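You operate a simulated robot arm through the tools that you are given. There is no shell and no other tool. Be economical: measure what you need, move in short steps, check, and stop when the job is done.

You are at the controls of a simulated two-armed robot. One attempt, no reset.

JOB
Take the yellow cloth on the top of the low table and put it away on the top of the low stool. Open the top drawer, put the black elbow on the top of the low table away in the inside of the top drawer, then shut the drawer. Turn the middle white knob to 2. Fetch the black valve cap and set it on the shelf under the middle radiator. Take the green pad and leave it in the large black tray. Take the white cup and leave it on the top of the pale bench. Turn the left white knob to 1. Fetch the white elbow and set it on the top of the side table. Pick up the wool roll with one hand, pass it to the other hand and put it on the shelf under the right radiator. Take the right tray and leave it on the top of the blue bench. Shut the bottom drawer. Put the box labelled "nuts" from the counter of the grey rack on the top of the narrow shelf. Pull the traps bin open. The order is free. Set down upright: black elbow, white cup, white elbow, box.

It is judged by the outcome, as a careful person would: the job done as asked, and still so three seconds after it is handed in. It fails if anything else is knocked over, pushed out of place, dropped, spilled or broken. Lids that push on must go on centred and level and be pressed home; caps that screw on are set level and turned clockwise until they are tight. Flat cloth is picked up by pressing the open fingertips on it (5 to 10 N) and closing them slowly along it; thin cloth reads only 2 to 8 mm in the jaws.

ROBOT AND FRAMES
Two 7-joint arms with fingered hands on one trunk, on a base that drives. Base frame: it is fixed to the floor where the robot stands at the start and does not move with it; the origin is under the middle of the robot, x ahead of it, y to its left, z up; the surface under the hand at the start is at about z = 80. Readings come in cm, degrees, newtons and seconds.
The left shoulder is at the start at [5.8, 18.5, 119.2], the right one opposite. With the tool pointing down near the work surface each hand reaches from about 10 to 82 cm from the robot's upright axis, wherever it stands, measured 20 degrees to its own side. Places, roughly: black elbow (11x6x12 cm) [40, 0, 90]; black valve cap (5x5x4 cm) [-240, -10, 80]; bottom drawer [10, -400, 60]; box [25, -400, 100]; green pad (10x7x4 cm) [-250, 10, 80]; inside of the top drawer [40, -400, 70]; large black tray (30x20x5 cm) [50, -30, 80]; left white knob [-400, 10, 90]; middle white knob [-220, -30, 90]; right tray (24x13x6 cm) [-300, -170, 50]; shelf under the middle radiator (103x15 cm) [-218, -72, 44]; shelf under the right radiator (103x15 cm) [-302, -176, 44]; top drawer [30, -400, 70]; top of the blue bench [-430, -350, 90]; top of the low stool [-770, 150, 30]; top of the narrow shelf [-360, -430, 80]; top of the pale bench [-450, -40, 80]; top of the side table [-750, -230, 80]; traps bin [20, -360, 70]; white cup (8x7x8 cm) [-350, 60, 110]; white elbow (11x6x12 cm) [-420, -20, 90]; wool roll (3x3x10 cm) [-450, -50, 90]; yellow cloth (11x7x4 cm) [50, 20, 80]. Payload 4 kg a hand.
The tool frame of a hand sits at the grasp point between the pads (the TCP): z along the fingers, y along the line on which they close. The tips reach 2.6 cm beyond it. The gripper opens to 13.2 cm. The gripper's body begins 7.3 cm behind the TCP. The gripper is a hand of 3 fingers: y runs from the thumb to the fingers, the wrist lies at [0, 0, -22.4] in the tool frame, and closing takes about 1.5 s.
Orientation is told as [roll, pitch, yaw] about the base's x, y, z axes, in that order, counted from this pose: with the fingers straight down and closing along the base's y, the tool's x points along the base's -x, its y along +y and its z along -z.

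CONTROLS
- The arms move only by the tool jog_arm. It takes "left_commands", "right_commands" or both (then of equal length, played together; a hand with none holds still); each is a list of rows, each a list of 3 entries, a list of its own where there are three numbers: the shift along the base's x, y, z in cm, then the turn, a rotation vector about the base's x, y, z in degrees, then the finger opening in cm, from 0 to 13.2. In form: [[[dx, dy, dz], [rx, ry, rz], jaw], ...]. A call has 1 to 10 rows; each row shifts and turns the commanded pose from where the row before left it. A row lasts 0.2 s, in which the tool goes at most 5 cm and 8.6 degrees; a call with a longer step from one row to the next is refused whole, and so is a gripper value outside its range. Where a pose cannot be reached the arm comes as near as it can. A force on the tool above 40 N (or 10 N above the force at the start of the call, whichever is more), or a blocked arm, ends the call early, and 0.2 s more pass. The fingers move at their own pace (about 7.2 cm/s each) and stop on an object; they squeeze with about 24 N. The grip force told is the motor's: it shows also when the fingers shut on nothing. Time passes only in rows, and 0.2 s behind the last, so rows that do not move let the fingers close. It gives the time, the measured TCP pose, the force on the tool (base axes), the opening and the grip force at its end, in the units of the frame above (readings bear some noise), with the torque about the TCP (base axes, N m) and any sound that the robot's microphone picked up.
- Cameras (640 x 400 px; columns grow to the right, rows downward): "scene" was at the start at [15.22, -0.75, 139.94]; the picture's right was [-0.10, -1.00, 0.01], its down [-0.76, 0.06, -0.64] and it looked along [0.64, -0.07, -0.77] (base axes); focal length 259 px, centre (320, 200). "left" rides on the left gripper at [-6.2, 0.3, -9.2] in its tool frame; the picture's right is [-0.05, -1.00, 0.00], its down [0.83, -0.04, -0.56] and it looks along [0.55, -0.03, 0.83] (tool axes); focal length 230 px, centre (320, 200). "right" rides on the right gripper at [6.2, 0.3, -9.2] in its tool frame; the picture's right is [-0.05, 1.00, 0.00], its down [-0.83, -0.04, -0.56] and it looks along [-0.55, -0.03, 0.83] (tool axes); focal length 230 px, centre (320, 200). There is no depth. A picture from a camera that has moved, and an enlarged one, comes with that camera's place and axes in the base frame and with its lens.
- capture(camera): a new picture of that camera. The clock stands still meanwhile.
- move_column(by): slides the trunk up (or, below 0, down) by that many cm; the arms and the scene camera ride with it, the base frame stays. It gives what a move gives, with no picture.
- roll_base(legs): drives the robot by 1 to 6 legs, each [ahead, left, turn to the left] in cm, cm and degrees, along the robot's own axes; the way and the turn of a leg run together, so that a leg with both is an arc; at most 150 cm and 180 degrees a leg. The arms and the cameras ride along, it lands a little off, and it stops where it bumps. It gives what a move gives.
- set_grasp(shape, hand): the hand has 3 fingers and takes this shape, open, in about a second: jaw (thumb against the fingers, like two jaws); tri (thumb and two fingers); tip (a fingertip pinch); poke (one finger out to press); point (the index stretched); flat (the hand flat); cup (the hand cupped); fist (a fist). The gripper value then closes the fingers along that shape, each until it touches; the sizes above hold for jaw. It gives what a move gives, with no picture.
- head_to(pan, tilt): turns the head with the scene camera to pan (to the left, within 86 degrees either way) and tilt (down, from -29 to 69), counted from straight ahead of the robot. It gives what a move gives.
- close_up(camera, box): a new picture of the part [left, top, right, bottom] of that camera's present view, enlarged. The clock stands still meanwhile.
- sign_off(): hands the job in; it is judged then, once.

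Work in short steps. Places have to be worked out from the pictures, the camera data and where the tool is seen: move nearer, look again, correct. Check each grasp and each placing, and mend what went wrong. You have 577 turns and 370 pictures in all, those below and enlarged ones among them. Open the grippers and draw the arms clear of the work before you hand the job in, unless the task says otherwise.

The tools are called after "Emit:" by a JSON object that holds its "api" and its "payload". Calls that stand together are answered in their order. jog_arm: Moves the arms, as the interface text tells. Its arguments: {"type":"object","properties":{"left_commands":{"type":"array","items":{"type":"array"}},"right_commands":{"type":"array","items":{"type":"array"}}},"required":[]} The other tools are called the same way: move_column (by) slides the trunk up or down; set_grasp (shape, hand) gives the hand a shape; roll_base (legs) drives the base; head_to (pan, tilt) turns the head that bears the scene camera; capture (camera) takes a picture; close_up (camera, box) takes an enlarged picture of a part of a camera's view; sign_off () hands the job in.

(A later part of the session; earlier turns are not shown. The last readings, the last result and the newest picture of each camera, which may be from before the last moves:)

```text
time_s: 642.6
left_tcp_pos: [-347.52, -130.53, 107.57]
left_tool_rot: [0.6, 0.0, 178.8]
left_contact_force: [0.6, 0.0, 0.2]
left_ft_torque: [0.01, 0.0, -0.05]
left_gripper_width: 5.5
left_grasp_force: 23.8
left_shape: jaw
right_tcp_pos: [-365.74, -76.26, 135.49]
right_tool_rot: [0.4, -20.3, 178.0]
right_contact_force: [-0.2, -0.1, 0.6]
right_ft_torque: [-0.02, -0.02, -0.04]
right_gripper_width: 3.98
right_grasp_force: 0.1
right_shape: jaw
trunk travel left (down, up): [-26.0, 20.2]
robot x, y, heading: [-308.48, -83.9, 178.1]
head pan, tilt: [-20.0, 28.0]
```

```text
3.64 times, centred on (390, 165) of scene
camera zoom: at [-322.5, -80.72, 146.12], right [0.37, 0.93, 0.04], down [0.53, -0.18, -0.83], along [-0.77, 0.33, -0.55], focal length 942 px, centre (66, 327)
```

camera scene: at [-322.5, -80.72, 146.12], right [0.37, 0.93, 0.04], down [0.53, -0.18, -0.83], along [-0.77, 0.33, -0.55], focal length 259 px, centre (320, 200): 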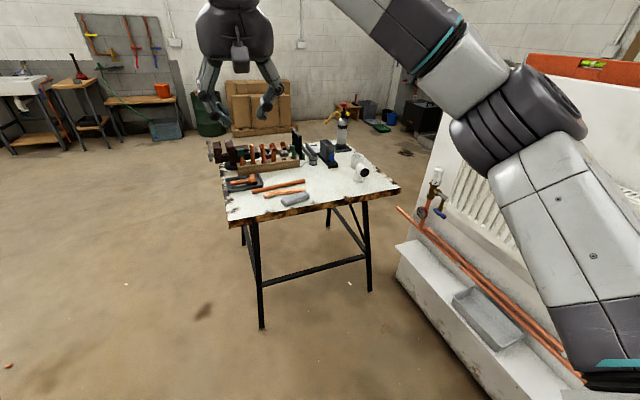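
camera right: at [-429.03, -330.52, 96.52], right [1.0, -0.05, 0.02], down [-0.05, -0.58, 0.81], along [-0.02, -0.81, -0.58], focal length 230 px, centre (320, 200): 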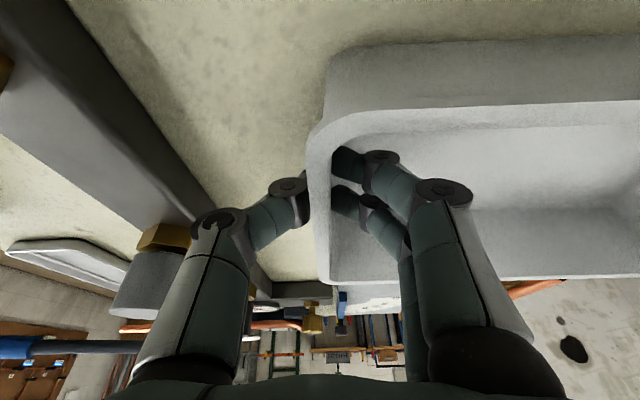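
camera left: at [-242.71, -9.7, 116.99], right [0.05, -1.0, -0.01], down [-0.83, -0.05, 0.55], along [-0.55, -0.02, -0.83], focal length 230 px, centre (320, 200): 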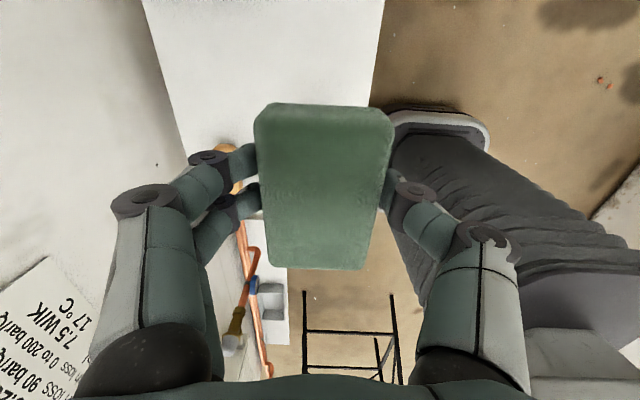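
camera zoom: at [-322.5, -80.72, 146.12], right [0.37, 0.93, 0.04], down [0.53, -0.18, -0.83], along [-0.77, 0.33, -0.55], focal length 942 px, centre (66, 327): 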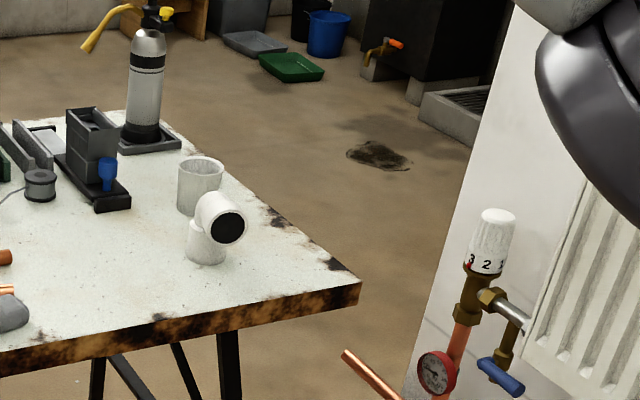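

The left knob at about (-400,10) stands at 3; 1 is 100° further clockwise. I move to (-362,-48), heading 135°, to grip it from above with the right hand.

Emit:
{"api": "roll_base", "payload": {"legs": [[52, -34, 0], [0, 0, -43]]}}

Emit:
{"api": "head_to", "payload": {"pan": -15, "tilt": 38}}

Emit:
{"api": "capture", "payload": {"camera": "scene"}}

```text
time_s: 648.1
left_tcp_pos: [-419.28, -56.33, 107.71]
left_tool_rot: [0.5, -0.1, 136.2]
left_contact_force: [0.2, 0.4, -0.4]
left_ft_torque: [-0.02, 0.0, -0.01]
left_gripper_width: 5.51
left_grasp_force: 24.3
left_shape: jaw
right_tcp_pos: [-395.86, -4.0, 135.44]
right_tool_rot: [0.3, -20.5, 135.4]
right_contact_force: [0.6, -0.4, 0.3]
right_ft_torque: [-0.01, 0.02, 0.0]
right_gripper_width: 3.94
right_grasp_force: 0.1
right_shape: jaw
trunk travel left (down, up): [-26.0, 20.2]
robot x, y, heading: [-359.49, -48.36, 135.8]
head pan, tilt: [-20.0, 28.0]
```

```text
time_s: 648.8
left_tcp_pos: [-419.12, -56.17, 107.66]
left_tool_rot: [0.6, 0.0, 136.1]
left_contact_force: [-0.4, -0.1, 0.3]
left_ft_torque: [0.01, -0.02, 0.01]
left_gripper_width: 5.49
left_grasp_force: 23.8
left_shape: jaw
right_tcp_pos: [-395.84, -3.98, 135.24]
right_tool_rot: [0.3, -20.4, 135.4]
right_contact_force: [-0.1, -0.3, -0.6]
right_ft_torque: [0.03, -0.02, 0.04]
right_gripper_width: 3.96
right_grasp_force: 0.0
right_shape: jaw
trunk travel left (down, up): [-26.0, 20.2]
robot x, y, heading: [-359.24, -48.57, 135.5]
head pan, tilt: [-15.0, 38.0]
```

```text
142 pictures are left
camera scene: at [-367.42, -37.51, 144.61], right [0.86, 0.51, 0.03], down [0.37, -0.59, -0.72], along [-0.35, 0.63, -0.69], focal length 259 px, centre (320, 200)
```

scene: 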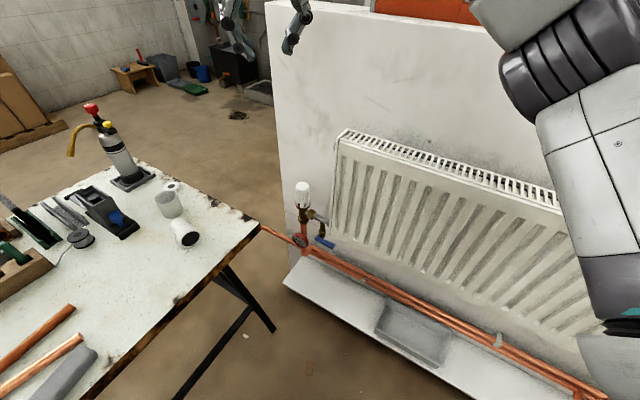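

Emit:
{"api": "close_up", "payload": {"camera": "scene", "box": [270, 165, 350, 255]}}

Emit:
{"api": "capture", "payload": {"camera": "right"}}

```text
4.44 times, centred on (310, 210) of scene
camera zoom: at [-367.42, -37.51, 144.61], right [0.86, 0.51, 0.03], down [0.37, -0.59, -0.72], along [-0.35, 0.63, -0.69], focal length 1151 px, centre (364, 156)
```

zoom: 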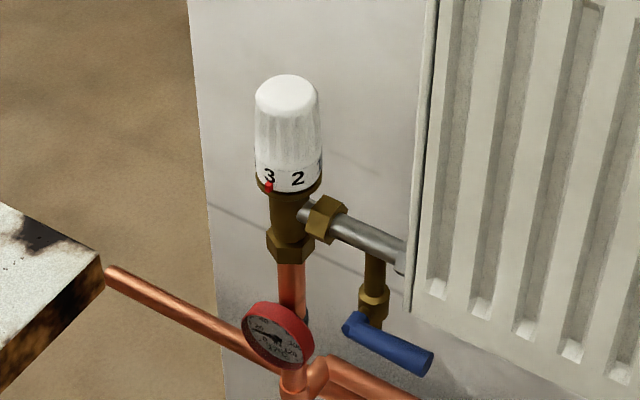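

```text
140 pictures are left
camera right: at [-389.66, -10.56, 141.86], right [-0.74, -0.68, 0.02], down [-0.38, 0.44, 0.81], along [-0.56, 0.59, -0.59], focal length 230 px, centre (320, 200)
```

right: 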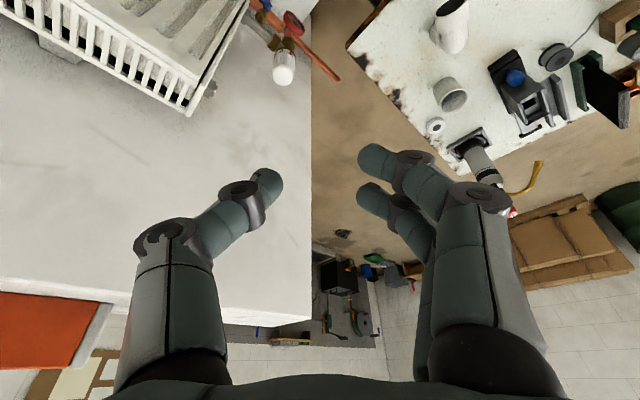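

Knob axis ≈ (-400.3,10.2), top z≈95. I level the right hand, open it, and bring it above the knob.

Emit:
{"api": "jog_arm", "payload": {"right_commands": [[[-0.5, 2, 0], [-4.8, -4.8, 0], 6], [[-0.5, 2, 0], [-4.8, -4.8, 0], 8], [[-0.5, 2, 0], [-4.8, -4.8, 0], 8], [[-1, 3, 0], [0, 0, -5], 8], [[-1, 3, 0], [0, 0, 0], 8], [[-1, 2.2, 0], [0, 0, 0], 8], [[0, 0, -4], [0, 0, 0], 8], [[0, 0, -4], [0, 0, 0], 8], [[0, 0, 0], [0, 0, 0], 8]]}}

Emit:
{"api": "capture", "payload": {"camera": "right"}}

Emit:
{"api": "capture", "payload": {"camera": "scene"}}

```text
time_s: 650.8
left_tcp_pos: [-419.21, -56.35, 107.6]
left_tool_rot: [0.5, 0.0, 136.2]
left_contact_force: [0.3, 0.0, -0.3]
left_ft_torque: [0.02, 0.01, 0.02]
left_gripper_width: 5.46
left_grasp_force: 23.9
left_shape: jaw
right_tcp_pos: [-398.44, 5.52, 126.69]
right_tool_rot: [0.4, -0.1, 130.3]
right_contact_force: [0.2, 0.1, -0.2]
right_ft_torque: [0.04, 0.04, -0.04]
right_gripper_width: 7.95
right_grasp_force: 0.1
right_shape: jaw
right hand out of reach, approached as far as the arm can: row 4, 5, 6
trunk travel left (down, up): [-26.0, 20.2]
robot x, y, heading: [-359.32, -48.33, 135.7]
head pan, tilt: [-15.0, 38.0]
```

```text
139 pictures are left
camera right: at [-394.56, 0.54, 135.84], right [-0.8, -0.61, 0.01], down [-0.5, 0.66, 0.56], along [-0.34, 0.44, -0.83], focal length 230 px, centre (320, 200)
```

right: 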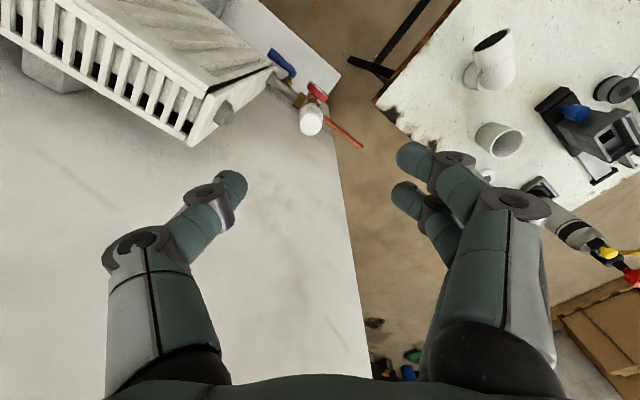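

```text
138 pictures are left
camera scene: at [-367.44, -37.66, 144.62], right [0.86, 0.51, 0.03], down [0.37, -0.59, -0.72], along [-0.35, 0.63, -0.69], focal length 259 px, centre (320, 200)
```

scene: 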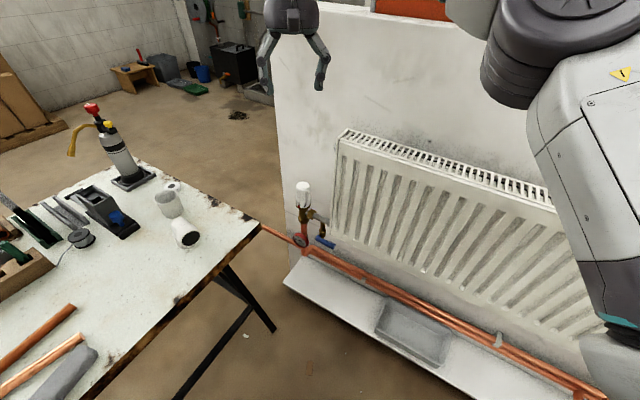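

Emit:
{"api": "roll_base", "payload": {"legs": [[7, 0, 0]]}}

Emit:
{"api": "jog_arm", "payload": {"right_commands": [[[1.5, 0, -4], [0, 0, 0], 8], [[1.5, 0, -4], [0, 0, 0], 8], [[0, 0, -4], [0, 0, 0], 8], [[0, 0, -4], [0, 0, 0], 8], [[0, 0, 0], [0, 0, 0], 8]]}}

Emit:
{"api": "capture", "payload": {"camera": "right"}}

```text
time_s: 651.8
left_tcp_pos: [-423.91, -51.87, 107.7]
left_tool_rot: [0.6, -0.2, 136.4]
left_contact_force: [-0.2, -0.4, 0.0]
left_ft_torque: [0.02, 0.02, -0.02]
left_gripper_width: 5.51
left_grasp_force: 23.5
left_shape: jaw
right_tcp_pos: [-403.11, 10.11, 126.8]
right_tool_rot: [0.4, -0.2, 130.4]
right_contact_force: [0.1, -0.4, -0.8]
right_ft_torque: [-0.03, 0.01, 0.02]
right_gripper_width: 7.97
right_grasp_force: 0.1
right_shape: jaw
trunk travel left (down, up): [-26.0, 20.2]
robot x, y, heading: [-364.59, -43.61, 135.8]
head pan, tilt: [-15.0, 38.0]
```

```text
time_s: 653.0
left_tcp_pos: [-423.82, -52.5, 107.71]
left_tool_rot: [0.3, -0.4, 136.3]
left_contact_force: [0.1, 0.0, -0.8]
left_ft_torque: [-0.03, -0.04, 0.0]
left_gripper_width: 5.5
left_grasp_force: 23.8
left_shape: jaw
right_tcp_pos: [-400.64, 9.08, 111.32]
right_tool_rot: [0.1, -0.4, 130.8]
right_contact_force: [-0.5, -0.3, 0.9]
right_ft_torque: [0.01, 0.01, 0.01]
right_gripper_width: 7.96
right_grasp_force: 0.3
right_shape: jaw
trunk travel left (down, up): [-26.0, 20.2]
robot x, y, heading: [-364.4, -43.68, 135.8]
head pan, tilt: [-15.0, 38.0]
```

```text
137 pictures are left
camera right: at [-396.68, 4.09, 120.46], right [-0.79, -0.61, 0.0], down [-0.51, 0.66, 0.56], along [-0.35, 0.44, -0.83], focal length 230 px, centre (320, 200)
```

right: 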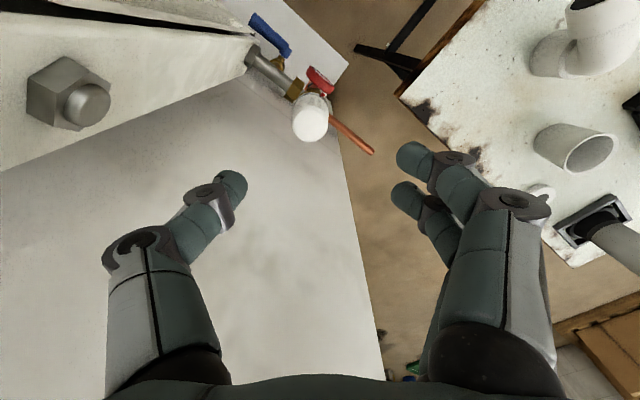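

Emit:
{"api": "jog_arm", "payload": {"right_commands": [[[0.3, 0.8, -3], [0, 0, 0], 8], [[0, 0, -3.5], [0, 0, 0], 8], [[0, 0, -3.5], [0, 0, 0], 8], [[0, 0, 0], [0, 0, 0], 8]]}}

Emit:
{"api": "capture", "payload": {"camera": "right"}}

```text
time_s: 654.0
left_tcp_pos: [-423.59, -53.09, 107.67]
left_tool_rot: [0.0, -0.7, 136.4]
left_contact_force: [0.1, 0.1, 0.3]
left_ft_torque: [0.01, 0.03, -0.02]
left_gripper_width: 5.52
left_grasp_force: 23.3
left_shape: jaw
right_tcp_pos: [-400.05, 9.24, 101.94]
right_tool_rot: [0.1, -1.1, 131.2]
right_contact_force: [-0.3, 0.2, -0.1]
right_ft_torque: [-0.01, 0.02, 0.0]
right_gripper_width: 7.95
right_grasp_force: 0.0
right_shape: jaw
trunk travel left (down, up): [-26.0, 20.2]
robot x, y, heading: [-364.18, -43.71, 135.8]
head pan, tilt: [-15.0, 38.0]
```

```text
136 pictures are left
camera right: at [-396.05, 4.19, 111.03], right [-0.79, -0.62, 0.0], down [-0.51, 0.65, 0.57], along [-0.36, 0.45, -0.82], focal length 230 px, centre (320, 200)
```

right: 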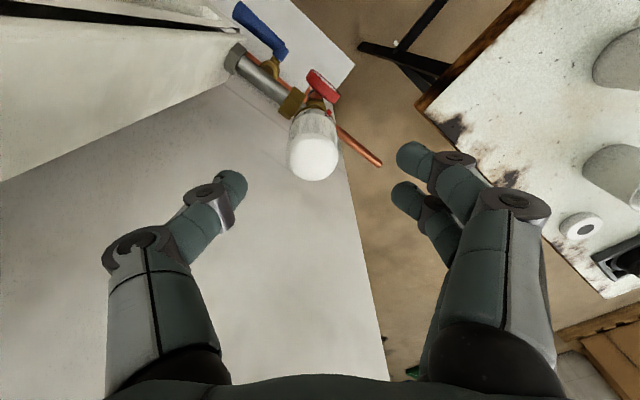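

Emit:
{"api": "head_to", "payload": {"pan": -45, "tilt": 25}}

Emit:
{"api": "capture", "payload": {"camera": "scene"}}

```text
time_s: 655.0
left_tcp_pos: [-423.68, -53.0, 107.77]
left_tool_rot: [0.1, -0.7, 136.4]
left_contact_force: [0.4, -0.1, 0.0]
left_ft_torque: [0.01, -0.04, -0.01]
left_gripper_width: 5.5
left_grasp_force: 24.6
left_shape: jaw
right_tcp_pos: [-400.05, 9.13, 102.06]
right_tool_rot: [0.2, -0.9, 131.2]
right_contact_force: [0.0, 1.2, 1.0]
right_ft_torque: [0.01, -0.02, 0.0]
right_gripper_width: 7.99
right_grasp_force: 0.1
right_shape: jaw
trunk travel left (down, up): [-26.0, 20.2]
robot x, y, heading: [-364.36, -43.64, 135.9]
head pan, tilt: [-45.0, 25.0]
```

```text
135 pictures are left
camera scene: at [-367.74, -32.75, 147.01], right [1.0, 0.02, 0.07], down [0.07, -0.48, -0.88], along [0.02, 0.88, -0.48], focal length 259 px, centre (320, 200)
```

scene: 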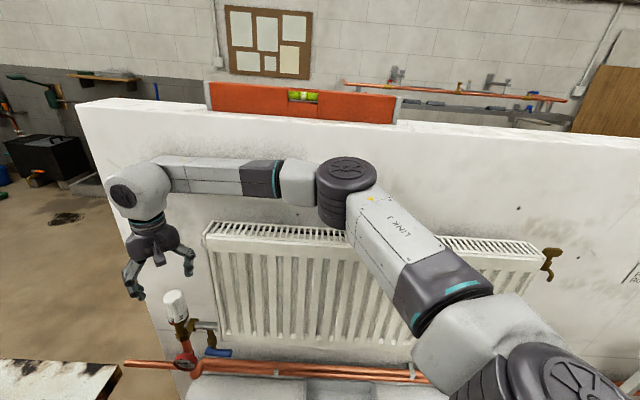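

The right elbow is touching the wall. I raise the hand, step back and turn more northward so the elbow stays clear.

Emit:
{"api": "jog_arm", "payload": {"right_commands": [[[0, 0, 4], [0, 0, 0], 8], [[0, 0, 4], [0, 0, 0], 8], [[0, -1, 4], [0, 0, 0], 8], [[0, -2, 4], [0, 0, 0], 8], [[0, -3, 3], [0, 0, 0], 8]]}}

Emit:
{"api": "roll_base", "payload": {"legs": [[-4, 14, 0], [0, 0, -18]]}}

Emit:
{"api": "capture", "payload": {"camera": "right"}}

Emit:
{"api": "head_to", "payload": {"pan": -20, "tilt": 30}}

Emit:
{"api": "capture", "payload": {"camera": "scene"}}

```text
time_s: 656.2
left_tcp_pos: [-424.16, -51.9, 107.65]
left_tool_rot: [0.3, -0.1, 136.4]
left_contact_force: [-0.1, 0.1, -0.4]
left_ft_torque: [0.06, 0.02, 0.01]
left_gripper_width: 5.51
left_grasp_force: 23.7
left_shape: jaw
right_tcp_pos: [-400.09, 5.01, 120.19]
right_tool_rot: [0.2, -0.3, 130.3]
right_contact_force: [-0.4, -1.0, -0.2]
right_ft_torque: [0.04, -0.01, 0.0]
right_gripper_width: 7.97
right_grasp_force: 0.0
right_shape: jaw
trunk travel left (down, up): [-26.0, 20.2]
robot x, y, heading: [-364.29, -43.45, 135.6]
head pan, tilt: [-45.0, 25.0]
```

```text
time_s: 658.5
left_tcp_pos: [-430.24, -45.43, 107.65]
left_tool_rot: [0.6, 0.0, 118.0]
left_contact_force: [-0.3, 0.0, -0.7]
left_ft_torque: [0.01, 0.02, 0.01]
left_gripper_width: 5.47
left_grasp_force: 24.2
left_shape: jaw
right_tcp_pos: [-389.59, 1.27, 119.8]
right_tool_rot: [0.4, -0.1, 112.3]
right_contact_force: [-1.3, 0.5, -0.6]
right_ft_torque: [0.02, -0.03, 0.01]
right_gripper_width: 7.98
right_grasp_force: 0.1
right_shape: jaw
trunk travel left (down, up): [-26.0, 20.2]
robot x, y, heading: [-371.01, -56.87, 117.5]
head pan, tilt: [-45.0, 25.0]
```

```text
134 pictures are left
camera right: at [-387.44, -4.74, 128.99], right [-0.94, -0.33, 0.01], down [-0.27, 0.79, 0.56], along [-0.19, 0.52, -0.83], focal length 230 px, centre (320, 200)
```

right: 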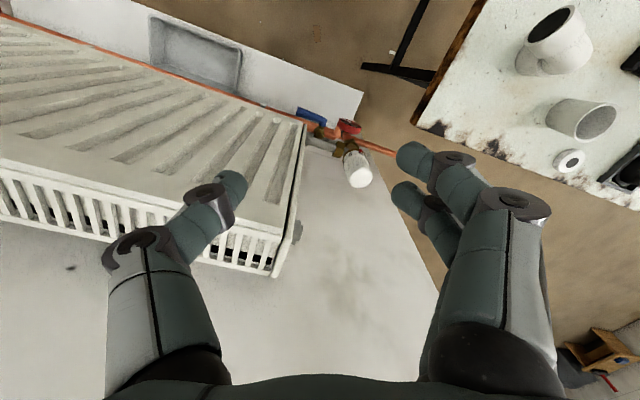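

```text
time_s: 659.4
left_tcp_pos: [-430.18, -45.44, 107.58]
left_tool_rot: [0.5, 0.0, 118.1]
left_contact_force: [0.8, -0.2, -0.1]
left_ft_torque: [0.02, 0.0, -0.01]
left_gripper_width: 5.5
left_grasp_force: 23.8
left_shape: jaw
right_tcp_pos: [-389.6, 1.21, 119.87]
right_tool_rot: [0.4, 0.0, 112.3]
right_contact_force: [0.6, -0.1, -0.8]
right_ft_torque: [0.02, 0.02, 0.03]
right_gripper_width: 7.98
right_grasp_force: 0.0
right_shape: jaw
trunk travel left (down, up): [-26.0, 20.2]
robot x, y, heading: [-371.12, -56.71, 117.4]
head pan, tilt: [-20.0, 30.0]
```

```text
133 pictures are left
camera scene: at [-374.55, -43.09, 145.82], right [0.99, 0.13, 0.04], down [0.11, -0.57, -0.81], along [-0.09, 0.81, -0.58], focal length 259 px, centre (320, 200)
```

scene: 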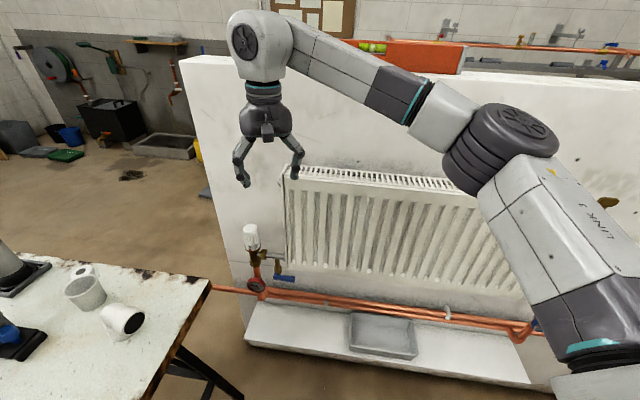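

Emit:
{"api": "jog_arm", "payload": {"right_commands": [[[-3, 2.5, 0], [0, 0, 0], 8], [[-3, 2.5, 0], [0, 0, 4], 8], [[-3, 2.5, 0], [0, 0, 4], 8], [[-1.6, 1.3, 0], [0, 0, 0], 8], [[0, 0, 0], [0, 0, 0], 8]]}}

Emit:
{"api": "move_column", "payload": {"by": -8}}

Emit:
{"api": "capture", "payload": {"camera": "right"}}

```text
time_s: 660.6
left_tcp_pos: [-430.09, -45.41, 107.61]
left_tool_rot: [0.5, 0.0, 118.1]
left_contact_force: [0.7, -0.4, 0.1]
left_ft_torque: [0.01, 0.02, 0.0]
left_gripper_width: 5.47
left_grasp_force: 24.2
left_shape: jaw
right_tcp_pos: [-398.56, 8.48, 119.4]
right_tool_rot: [0.4, -0.1, 120.3]
right_contact_force: [0.3, 0.2, -0.3]
right_ft_torque: [-0.02, 0.01, -0.03]
right_gripper_width: 7.96
right_grasp_force: 0.1
right_shape: jaw
right hand out of reach, approached as far as the arm can: row 4
trunk travel left (down, up): [-26.0, 20.2]
robot x, y, heading: [-371.14, -56.22, 117.8]
head pan, tilt: [-20.0, 30.0]
```

```text
time_s: 661.8
left_tcp_pos: [-430.11, -45.45, 99.67]
left_tool_rot: [0.5, 0.0, 118.0]
left_contact_force: [-1.0, 0.3, -0.3]
left_ft_torque: [-0.01, 0.01, 0.03]
left_gripper_width: 5.47
left_grasp_force: 23.4
left_shape: jaw
right_tcp_pos: [-398.78, 8.68, 111.33]
right_tool_rot: [0.4, -0.2, 120.3]
right_contact_force: [-0.1, 1.1, 0.0]
right_ft_torque: [0.04, 0.05, -0.02]
right_gripper_width: 7.99
right_grasp_force: 0.2
right_shape: jaw
trunk travel left (down, up): [-18.0, 28.2]
robot x, y, heading: [-370.88, -56.93, 117.5]
head pan, tilt: [-20.0, 30.0]
```

```text
132 pictures are left
camera right: at [-395.92, 3.02, 120.5], right [-0.89, -0.46, 0.01], down [-0.38, 0.74, 0.56], along [-0.26, 0.49, -0.83], focal length 230 px, centre (320, 200)
```

right: 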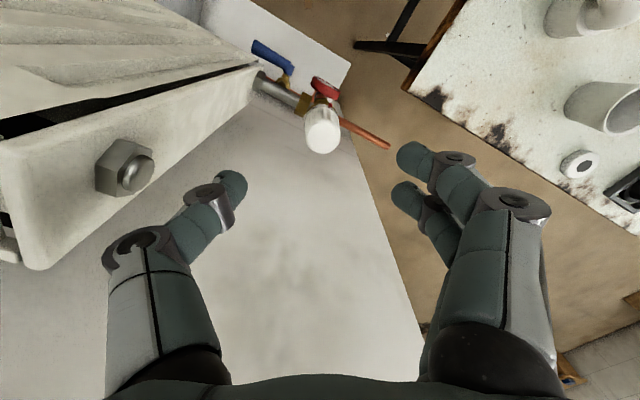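

Emit:
{"api": "jog_arm", "payload": {"right_commands": [[[-0.8, 0.9, -3], [0, 0, 0], 8], [[-0.5, 0.5, -3], [0, 0, 0], 8], [[0, 0, -3], [0, 0, 0], 8], [[0, 0, 0], [0, 0, 0], 8]]}}

Emit:
{"api": "capture", "payload": {"camera": "right"}}

```text
time_s: 662.8
left_tcp_pos: [-430.17, -45.4, 99.59]
left_tool_rot: [0.7, 0.1, 118.1]
left_contact_force: [-0.2, -0.3, -0.4]
left_ft_torque: [0.01, 0.0, -0.02]
left_gripper_width: 5.48
left_grasp_force: 23.8
left_shape: jaw
right_tcp_pos: [-400.24, 10.1, 102.12]
right_tool_rot: [0.4, -0.2, 120.2]
right_contact_force: [0.0, 0.1, -0.2]
right_ft_torque: [0.0, 0.0, 0.0]
right_gripper_width: 8.02
right_grasp_force: 0.0
right_shape: jaw
trunk travel left (down, up): [-18.0, 28.2]
robot x, y, heading: [-370.47, -56.41, 117.4]
head pan, tilt: [-20.0, 30.0]
```

```text
131 pictures are left
camera right: at [-397.4, 4.54, 111.31], right [-0.89, -0.46, 0.01], down [-0.38, 0.74, 0.56], along [-0.26, 0.49, -0.83], focal length 230 px, centre (320, 200)
```

right: 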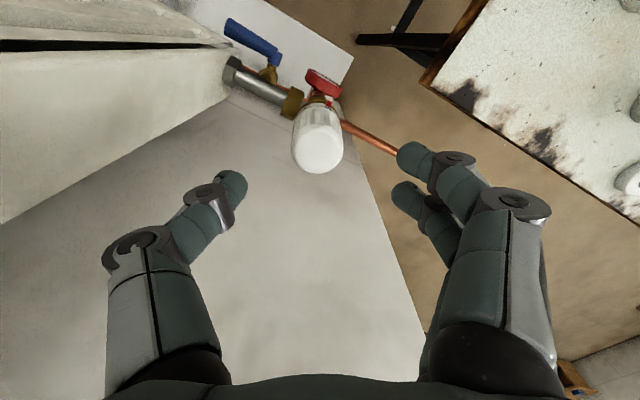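

Aligned. I lower over the knob.

Emit:
{"api": "jog_arm", "payload": {"right_commands": [[[0, 0.1, -3], [0, 0, 0], 8], [[0, 0, -3], [0, 0, 0], 8], [[0, 0, -3], [0, 0, 0], 8], [[0, 0, 0], [0, 0, 0], 8]]}}

Emit:
{"api": "capture", "payload": {"camera": "right"}}

Emit:
{"api": "capture", "payload": {"camera": "scene"}}

```text
time_s: 664.0
left_tcp_pos: [-430.12, -45.81, 99.41]
left_tool_rot: [0.5, -0.1, 118.2]
left_contact_force: [-0.3, 0.7, -0.2]
left_ft_torque: [0.0, -0.04, 0.01]
left_gripper_width: 5.48
left_grasp_force: 24.0
left_shape: jaw
right_tcp_pos: [-400.83, 10.91, 96.46]
right_tool_rot: [0.8, -2.9, 120.2]
right_contact_force: [-0.3, -0.1, 0.5]
right_ft_torque: [-0.01, 0.05, 0.0]
right_gripper_width: 8.01
right_grasp_force: 0.0
right_shape: jaw
trunk travel left (down, up): [-18.0, 28.2]
robot x, y, heading: [-371.0, -56.44, 117.6]
head pan, tilt: [-20.0, 30.0]
stopped in row 4 (right hand): the arm was blocked; the commanded pose is now the measured one
```

```text
130 pictures are left
camera right: at [-397.6, 4.95, 105.32], right [-0.89, -0.46, 0.02], down [-0.36, 0.72, 0.59], along [-0.28, 0.52, -0.8], focal length 230 px, centre (320, 200)
```

right: 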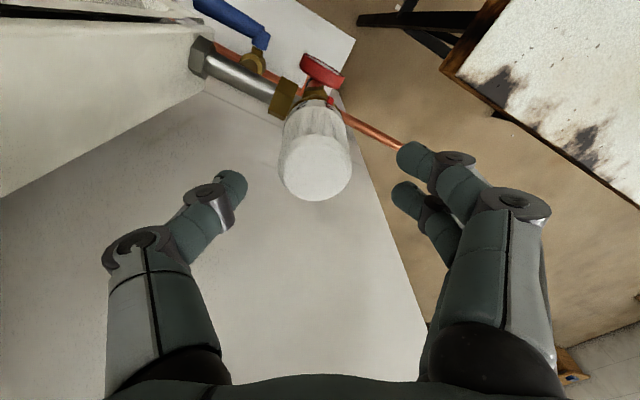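

```text
129 pictures are left
camera scene: at [-377.08, -38.7, 135.9], right [0.99, 0.14, 0.07], down [0.14, -0.64, -0.76], along [-0.06, 0.76, -0.65], focal length 259 px, centre (320, 200)
```

scene: 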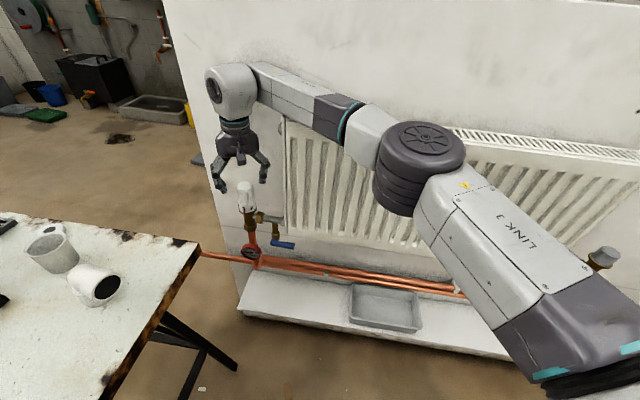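

The forearm hits the radiator when coming from above. As with the middle knob, I'll point the hand forward instead. I lift, draw back south, and pitch the right hand.

Emit:
{"api": "jog_arm", "payload": {"right_commands": [[[0, 0, 4], [0, 0, 0], 8], [[0, 0, 4], [0, 0, 0], 8], [[0, -3, 3], [0, 0, -7.5], 8], [[0, -4, 0], [0, 0, -7.5], 8], [[0, -4, 0], [0, 0, 0], 8], [[0, -4, 0], [8, 2.1, 0], 8], [[0, -2, 0], [8, 2.1, 0], 8], [[0, -1, 0], [8, 2.1, 0], 8], [[0, 0, 0], [8, 2.1, 0], 8], [[0, 0, 0], [8, 2.1, 0], 8]]}}

Emit:
{"api": "jog_arm", "payload": {"right_commands": [[[0, 0, 0], [8, 2.1, 0], 8], [[0, 0, 0], [8, 2.1, 0], 8], [[0, 0, 0], [0, 0, 0], 8]]}}

Emit:
{"api": "capture", "payload": {"camera": "right"}}

Emit:
{"api": "capture", "payload": {"camera": "scene"}}

```text
time_s: 666.2
left_tcp_pos: [-430.23, -45.49, 99.65]
left_tool_rot: [0.7, 0.0, 118.1]
left_contact_force: [0.0, -0.1, -1.8]
left_ft_torque: [-0.01, 0.02, 0.0]
left_gripper_width: 5.52
left_grasp_force: 24.2
left_shape: jaw
right_tcp_pos: [-400.55, -6.75, 106.87]
right_tool_rot: [0.6, -43.6, 105.0]
right_contact_force: [0.1, -0.7, -0.4]
right_ft_torque: [0.0, 0.03, 0.0]
right_gripper_width: 7.97
right_grasp_force: 0.1
right_shape: jaw
trunk travel left (down, up): [-18.0, 28.2]
robot x, y, heading: [-370.91, -56.66, 117.6]
head pan, tilt: [-20.0, 30.0]
```

```text
time_s: 667.0
left_tcp_pos: [-430.26, -45.4, 99.68]
left_tool_rot: [0.7, 0.0, 118.1]
left_contact_force: [0.8, -0.4, -0.4]
left_ft_torque: [-0.05, 0.01, 0.02]
left_gripper_width: 5.5
left_grasp_force: 24.1
left_shape: jaw
right_tcp_pos: [-400.52, -6.77, 106.68]
right_tool_rot: [0.3, -60.1, 105.3]
right_contact_force: [-0.5, 0.6, -0.7]
right_ft_torque: [0.0, 0.02, 0.0]
right_gripper_width: 7.98
right_grasp_force: 0.1
right_shape: jaw
trunk travel left (down, up): [-18.0, 28.2]
robot x, y, heading: [-371.16, -56.13, 117.4]
head pan, tilt: [-20.0, 30.0]
```

```text
128 pictures are left
camera right: at [-397.89, -17.6, 105.94], right [-0.97, -0.24, 0.05], down [0.06, -0.05, 1.0], along [-0.24, 0.97, 0.07], focal length 230 px, centre (320, 200)
```

right: 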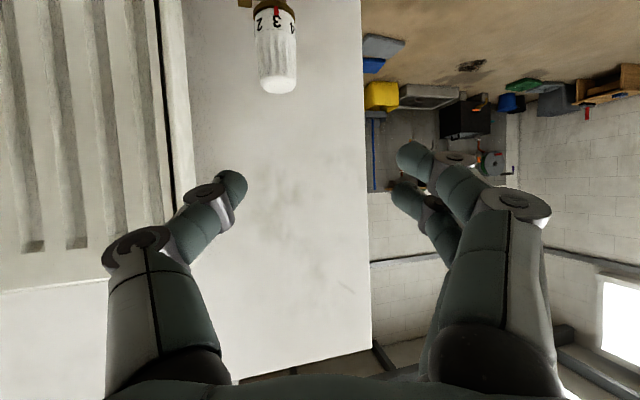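

```text
127 pictures are left
camera scene: at [-377.08, -38.18, 136.01], right [0.99, 0.14, 0.07], down [0.14, -0.64, -0.75], along [-0.06, 0.75, -0.65], focal length 259 px, centre (320, 200)
```

scene: 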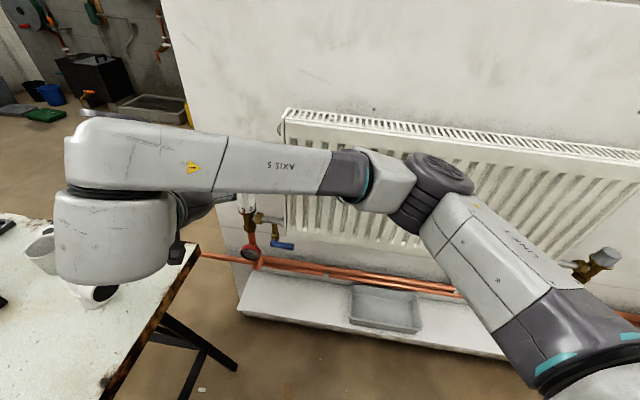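

The forward-pointing pose works. I lower and advance to the knob.

Emit:
{"api": "jog_arm", "payload": {"right_commands": [[[0, 0, -4], [0, 0, 0], 8], [[0, 0, -4], [0, 0, 0], 8], [[0, 3, -1.2], [0, 0, 0], 8], [[0, 3, -1.2], [0, 0, 0], 8], [[0, 3, -1.2], [0, 0, 0], 8], [[0, 0, 0], [0, 0, 0], 8]]}}

Emit:
{"api": "capture", "payload": {"camera": "right"}}

```text
time_s: 668.4
left_tcp_pos: [-430.18, -45.43, 99.49]
left_tool_rot: [0.6, 0.0, 118.2]
left_contact_force: [-0.6, 0.8, 0.2]
left_ft_torque: [0.01, -0.01, -0.03]
left_gripper_width: 5.47
left_grasp_force: 23.3
left_shape: jaw
right_tcp_pos: [-400.96, 2.37, 94.83]
right_tool_rot: [0.2, -60.2, 105.3]
right_contact_force: [-0.7, -0.2, -0.4]
right_ft_torque: [0.02, -0.04, 0.03]
right_gripper_width: 8.04
right_grasp_force: 0.0
right_shape: jaw
trunk travel left (down, up): [-18.0, 28.2]
robot x, y, heading: [-371.25, -56.08, 117.5]
head pan, tilt: [-20.0, 30.0]
```

```text
126 pictures are left
camera right: at [-398.16, -8.49, 94.09], right [-0.97, -0.24, 0.05], down [0.06, -0.05, 1.0], along [-0.24, 0.97, 0.07], focal length 230 px, centre (320, 200)
```

right: 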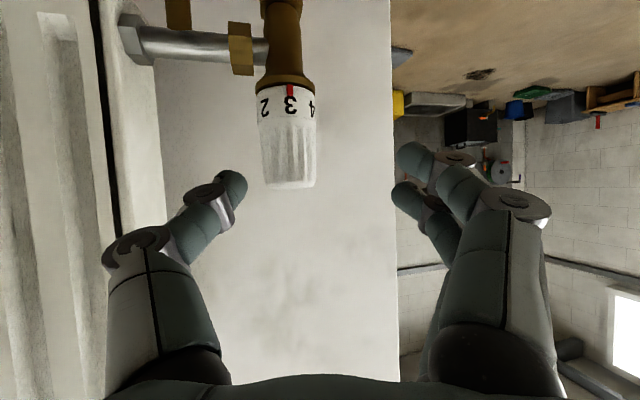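

Emit:
{"api": "jog_arm", "payload": {"right_commands": [[[2.7, 0, 0], [0, 0, 0], 8], [[-0.6, 2.6, -1.1], [0, 0, 0], 8], [[-0.7, 2.6, -1.1], [0, 0, 0], 8], [[-0.7, 2.6, -1.1], [0, 0, 0], 8], [[0, 0, 0], [0, 0, 0], 8]]}}

Emit:
{"api": "capture", "payload": {"camera": "right"}}

```text
time_s: 669.6
left_tcp_pos: [-430.26, -45.38, 99.71]
left_tool_rot: [0.6, 0.0, 118.1]
left_contact_force: [-0.1, 0.5, -0.2]
left_ft_torque: [0.06, 0.01, -0.01]
left_gripper_width: 5.49
left_grasp_force: 24.1
left_shape: jaw
right_tcp_pos: [-399.83, 9.99, 91.78]
right_tool_rot: [0.3, -59.9, 105.3]
right_contact_force: [0.2, 0.2, -0.3]
right_ft_torque: [0.0, -0.01, 0.01]
right_gripper_width: 7.99
right_grasp_force: 0.1
right_shape: jaw
trunk travel left (down, up): [-18.0, 28.2]
robot x, y, heading: [-371.41, -56.7, 117.3]
head pan, tilt: [-20.0, 30.0]
```

```text
125 pictures are left
camera right: at [-397.17, -0.9, 90.99], right [-0.97, -0.24, 0.05], down [0.06, -0.05, 1.0], along [-0.24, 0.97, 0.07], focal length 230 px, centre (320, 200)
```

right: 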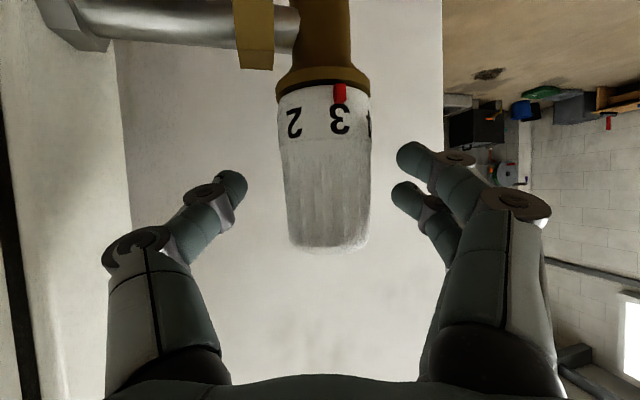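

Perfectly centred, and this camera shows the dial. I close and turn clockwise in steps.

Emit:
{"api": "jog_arm", "payload": {"right_commands": [[[0, 0, 0], [0, 0, 0], 6], [[0, 0, 0], [0, 0, 0], 4], [[0, 0, 0], [0, 0, 0], 3], [[0, 0, 0], [0, 0, 0], 2], [[0, 0, 0], [0, 0, 0], 2], [[0, 0, 0], [0, 0, -6], 2], [[0, 0, 0], [0, 0, -6], 2], [[0, 0, 0], [0, 0, -6], 2], [[0, 0, 0], [0, 0, -6], 2], [[0, 0, 0], [0, 0, 0], 2]]}}

Emit:
{"api": "jog_arm", "payload": {"right_commands": [[[0, 0, 0], [0, 0, -6], 2], [[0, 0, 0], [0, 0, -6], 2], [[0, 0, 0], [0, 0, -6], 2], [[0, 0, 0], [0, 0, -6], 2], [[0, 0, 0], [0, 0, 0], 2]]}}

Emit:
{"api": "capture", "payload": {"camera": "right"}}

```text
time_s: 671.8
left_tcp_pos: [-430.18, -45.37, 99.57]
left_tool_rot: [0.6, 0.1, 118.1]
left_contact_force: [-0.6, 1.0, -0.2]
left_ft_torque: [0.02, 0.02, 0.0]
left_gripper_width: 5.51
left_grasp_force: 24.0
left_shape: jaw
right_tcp_pos: [-399.76, 14.47, 98.03]
right_tool_rot: [-1.8, -58.9, 83.9]
right_contact_force: [0.5, -0.3, 0.9]
right_ft_torque: [0.01, 0.01, 0.01]
right_gripper_width: 1.95
right_grasp_force: 23.9
right_shape: jaw
right hand out of reach, approached as far as the arm can: row 7, 8, 9
trunk travel left (down, up): [-18.0, 28.2]
robot x, y, heading: [-371.04, -56.41, 117.4]
head pan, tilt: [-20.0, 30.0]
```

```text
time_s: 672.5
left_tcp_pos: [-430.29, -45.97, 99.71]
left_tool_rot: [0.5, -0.1, 118.2]
left_contact_force: [0.3, 0.4, -0.2]
left_ft_torque: [-0.06, -0.02, 0.0]
left_gripper_width: 5.52
left_grasp_force: 24.5
left_shape: jaw
right_tcp_pos: [-401.55, 17.0, 102.74]
right_tool_rot: [-2.5, -58.6, 72.5]
right_contact_force: [-4.5, -20.3, 6.8]
right_ft_torque: [0.33, 0.04, 0.28]
right_gripper_width: 1.89
right_grasp_force: 24.3
right_shape: jaw
right hand out of reach, approached as far as the arm can: row 1, 2, 3
trunk travel left (down, up): [-18.0, 28.2]
robot x, y, heading: [-371.4, -56.46, 117.4]
head pan, tilt: [-20.0, 30.0]
stopped in row 3 (right hand): the force on the tool passed its limit at 50 N (the readings are from after the stop); the commanded pose is now the measured one
```

```text
124 pictures are left
camera right: at [-405.64, 6.58, 102.26], right [-0.93, 0.36, 0.02], down [0.01, -0.05, 1.0], along [0.36, 0.93, 0.04], focal length 230 px, centre (320, 200)
```

right: 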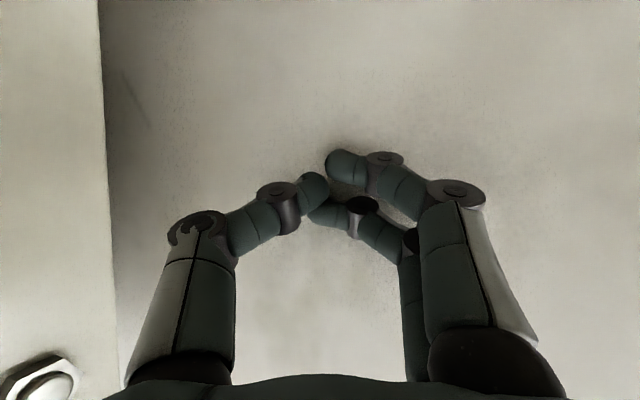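

The right arm ran out of range while turning and slid off. The left hand suits this knob better (same geometry as the middle one), so I withdraw the right hand and will park the pad on the bench for a moment.

Emit:
{"api": "jog_arm", "payload": {"right_commands": [[[0, -2, 1], [0, 0, 0], 4], [[0, -3, 2], [0, 0, 0], 6], [[0, -4, 2], [0, 0, 0], 6], [[0, -4, 0], [0, 0, 0], 6], [[0, -4, 0], [0, 0, 4], 6], [[1, -4, 0], [0, 0, 4], 6], [[2, -4, 0], [0, 0, 4], 6], [[0, 0, 0], [0, 0, 0], 6]]}}

Emit:
{"api": "close_up", "payload": {"camera": "scene", "box": [190, 160, 310, 260]}}

Emit:
{"api": "capture", "payload": {"camera": "left"}}

```text
time_s: 674.3
left_tcp_pos: [-430.18, -45.53, 99.49]
left_tool_rot: [0.6, 0.0, 118.2]
left_contact_force: [-0.1, -0.1, -0.4]
left_ft_torque: [0.0, 0.0, 0.01]
left_gripper_width: 5.49
left_grasp_force: 24.7
left_shape: jaw
right_tcp_pos: [-405.12, 2.57, 109.0]
right_tool_rot: [-2.6, -58.5, 84.3]
right_contact_force: [-0.6, 0.3, 0.1]
right_ft_torque: [-0.02, 0.01, -0.02]
right_gripper_width: 5.94
right_grasp_force: 0.0
right_shape: jaw
right hand out of reach, approached as far as the arm can: row 3, 4, 5, 6, 7
trunk travel left (down, up): [-18.0, 28.2]
robot x, y, heading: [-371.28, -56.16, 117.6]
head pan, tilt: [-20.0, 30.0]
```

```text
4.00 times, centred on (250, 210) of scene
camera zoom: at [-377.15, -38.25, 136.01], right [0.99, 0.14, 0.07], down [0.14, -0.64, -0.75], along [-0.06, 0.75, -0.65], focal length 1036 px, centre (600, 160)
```

zoom: 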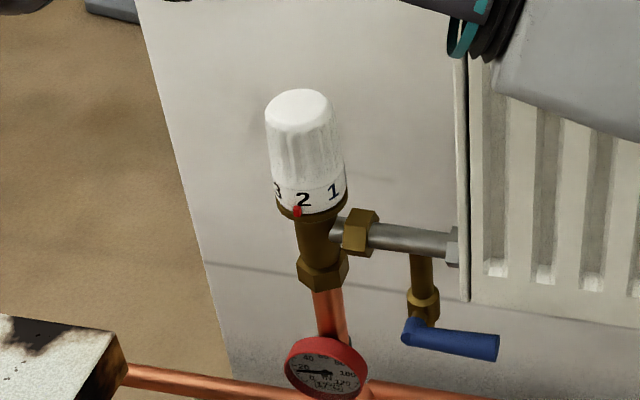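

```text
122 pictures are left
camera left: at [-433.43, -40.37, 108.9], right [0.86, 0.52, -0.01], down [0.44, -0.71, 0.55], along [0.28, -0.48, -0.83], focal length 230 px, centre (320, 200)
```

left: 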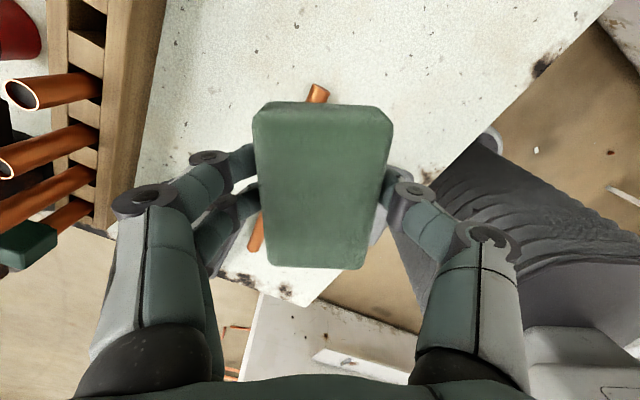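

The knob did turn to 2 already; 1 needs another ~52°. I'll repeat with the right hand within its comfortable range: grip at yaw ~127° and turn to ~102°, twice.

Emit:
{"api": "jog_arm", "payload": {"right_commands": [[[1, -2, 0], [0, 0, 8.4], 8], [[1, -2, 0], [0, 0, 8.4], 8], [[1, -2, 0], [0, 0, 8.4], 8], [[1, 0, 0], [0, 0, 8.4], 8], [[1, 0, 0], [0, 0, 8.4], 8], [[1, 0, 0], [0, 0, 0], 8], [[0, 0, 0], [0, 0, 0], 8]]}}

Emit:
{"api": "capture", "payload": {"camera": "right"}}

```text
time_s: 675.9
left_tcp_pos: [-430.19, -45.57, 99.65]
left_tool_rot: [0.7, 0.1, 118.2]
left_contact_force: [-0.3, -0.4, -1.0]
left_ft_torque: [0.0, 0.01, 0.02]
left_gripper_width: 5.47
left_grasp_force: 24.0
left_shape: jaw
right_tcp_pos: [-398.9, -3.17, 108.72]
right_tool_rot: [-2.6, -58.4, 126.2]
right_contact_force: [0.3, 0.4, 0.1]
right_ft_torque: [0.01, 0.0, 0.04]
right_gripper_width: 7.97
right_grasp_force: 0.0
right_shape: jaw
trunk travel left (down, up): [-18.0, 28.2]
robot x, y, heading: [-371.21, -56.62, 117.7]
head pan, tilt: [-20.0, 30.0]
```

```text
121 pictures are left
camera right: at [-392.91, -12.72, 108.23], right [-0.84, -0.53, 0.02], down [0.04, -0.02, 1.0], along [-0.53, 0.84, 0.04], focal length 230 px, centre (320, 200)
```

right: 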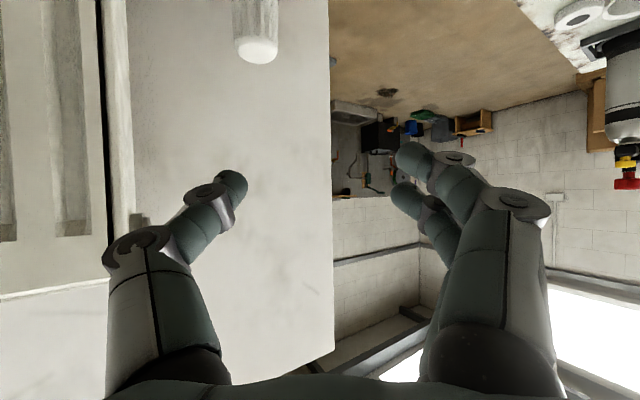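

Emit:
{"api": "jog_arm", "payload": {"right_commands": [[[0.5, 1, -4], [0, 0, -6], 6.8], [[0.5, 1, -4], [0, 0, 0], 6.8], [[0.5, 1.5, -4], [0, 0, 0], 6.8], [[0, 2.5, -0.8], [0, 0, 0], 6.8], [[0, 0, 0], [0, 0, 0], 6.8]]}}

Emit:
{"api": "capture", "payload": {"camera": "right"}}

```text
time_s: 677.1
left_tcp_pos: [-430.19, -45.54, 99.61]
left_tool_rot: [0.6, 0.0, 118.3]
left_contact_force: [-0.7, 0.0, -0.4]
left_ft_torque: [0.02, -0.01, -0.01]
left_gripper_width: 5.49
left_grasp_force: 23.8
left_shape: jaw
right_tcp_pos: [-397.27, 2.69, 96.37]
right_tool_rot: [-2.6, -58.4, 120.0]
right_contact_force: [0.4, 0.7, -0.4]
right_ft_torque: [0.0, 0.02, -0.03]
right_gripper_width: 6.89
right_grasp_force: 0.0
right_shape: jaw
trunk travel left (down, up): [-18.0, 28.2]
robot x, y, heading: [-370.9, -56.53, 117.9]
head pan, tilt: [-20.0, 30.0]
```

```text
120 pictures are left
camera right: at [-392.38, -7.39, 95.72], right [-0.9, -0.44, 0.02], down [0.04, -0.03, 1.0], along [-0.44, 0.9, 0.04], focal length 230 px, centre (320, 200)
```

right: 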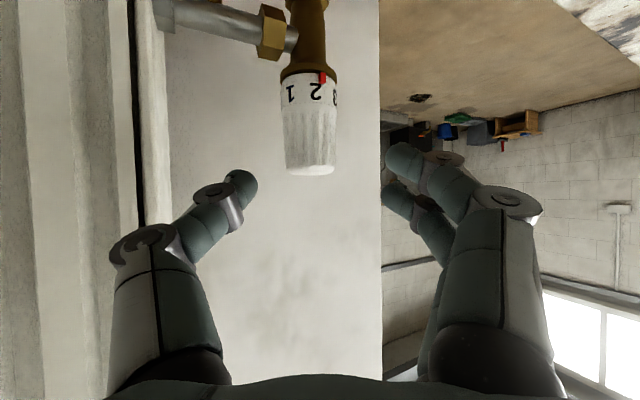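

Emit:
{"api": "jog_arm", "payload": {"right_commands": [[[-1, 2.5, -1.5], [0, 0, 0], 7], [[-1, 2.5, -1.5], [0, 0, 0], 7], [[-1, 2.3, -1.5], [0, 0, 0], 7], [[0, 0, 0], [0, 0, 0], 7]]}}

Emit:
{"api": "capture", "payload": {"camera": "right"}}

```text
time_s: 678.1
left_tcp_pos: [-430.26, -45.57, 99.56]
left_tool_rot: [0.6, -0.1, 118.2]
left_contact_force: [-0.3, -0.5, -0.3]
left_ft_torque: [0.0, -0.01, 0.02]
left_gripper_width: 5.51
left_grasp_force: 24.3
left_shape: jaw
right_tcp_pos: [-400.43, 9.9, 91.49]
right_tool_rot: [-2.6, -58.5, 120.0]
right_contact_force: [0.1, 0.4, -0.8]
right_ft_torque: [0.0, 0.02, 0.01]
right_gripper_width: 6.95
right_grasp_force: 0.1
right_shape: jaw
trunk travel left (down, up): [-18.0, 28.2]
robot x, y, heading: [-370.93, -56.17, 117.5]
head pan, tilt: [-20.0, 30.0]
```

```text
119 pictures are left
camera right: at [-395.49, -0.2, 91.01], right [-0.9, -0.44, 0.02], down [0.04, -0.03, 1.0], along [-0.44, 0.9, 0.04], focal length 230 px, centre (320, 200)
```

right: 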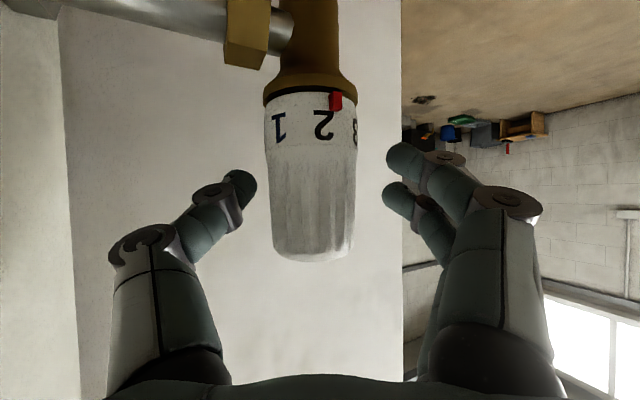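

Centred. I close and turn −22°.

Emit:
{"api": "jog_arm", "payload": {"right_commands": [[[0, 0, 0], [0, 0, 0], 5], [[0, 0, 0], [0, 0, 0], 4], [[0, 0, 0], [0, 0, 0], 3], [[0, 0, 0], [0, 0, 0], 2], [[0, 0, 0], [0, 0, 0], 2], [[0, 0, 0], [0, 0, -5.5], 2], [[0, 0, 0], [0, 0, -5.5], 2], [[0, 0, 0], [0, 0, -5.5], 2], [[0, 0, 0], [0, 0, -5.5], 2], [[0, 0, 0], [0, 0, 0], 2]]}}

Emit:
{"api": "capture", "payload": {"camera": "right"}}

```text
time_s: 680.3
left_tcp_pos: [-430.33, -45.57, 99.55]
left_tool_rot: [0.6, 0.1, 118.3]
left_contact_force: [-0.5, -0.3, -0.3]
left_ft_torque: [0.02, 0.01, -0.02]
left_gripper_width: 5.46
left_grasp_force: 23.8
left_shape: jaw
right_tcp_pos: [-400.52, 10.03, 91.56]
right_tool_rot: [-3.1, -58.0, 98.4]
right_contact_force: [-8.2, 2.4, 0.1]
right_ft_torque: [-0.06, 0.28, 0.09]
right_gripper_width: 3.53
right_grasp_force: 23.3
right_shape: jaw
trunk travel left (down, up): [-18.0, 28.2]
robot x, y, heading: [-371.24, -56.18, 117.6]
head pan, tilt: [-20.0, 30.0]
```

```text
118 pictures are left
camera right: at [-399.6, -1.17, 91.11], right [-1.0, -0.08, 0.02], down [0.02, -0.03, 1.0], along [-0.08, 1.0, 0.03], focal length 230 px, centre (320, 200)
```

right: 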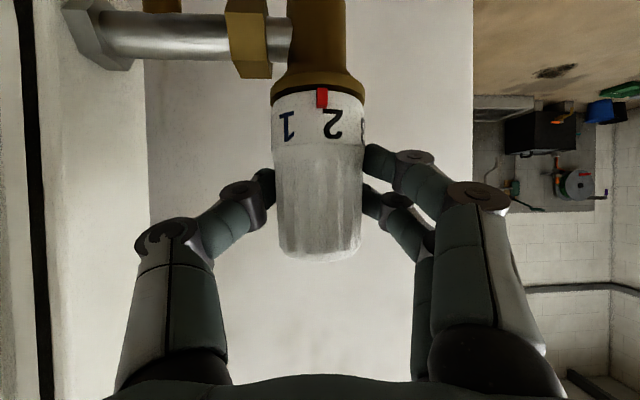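

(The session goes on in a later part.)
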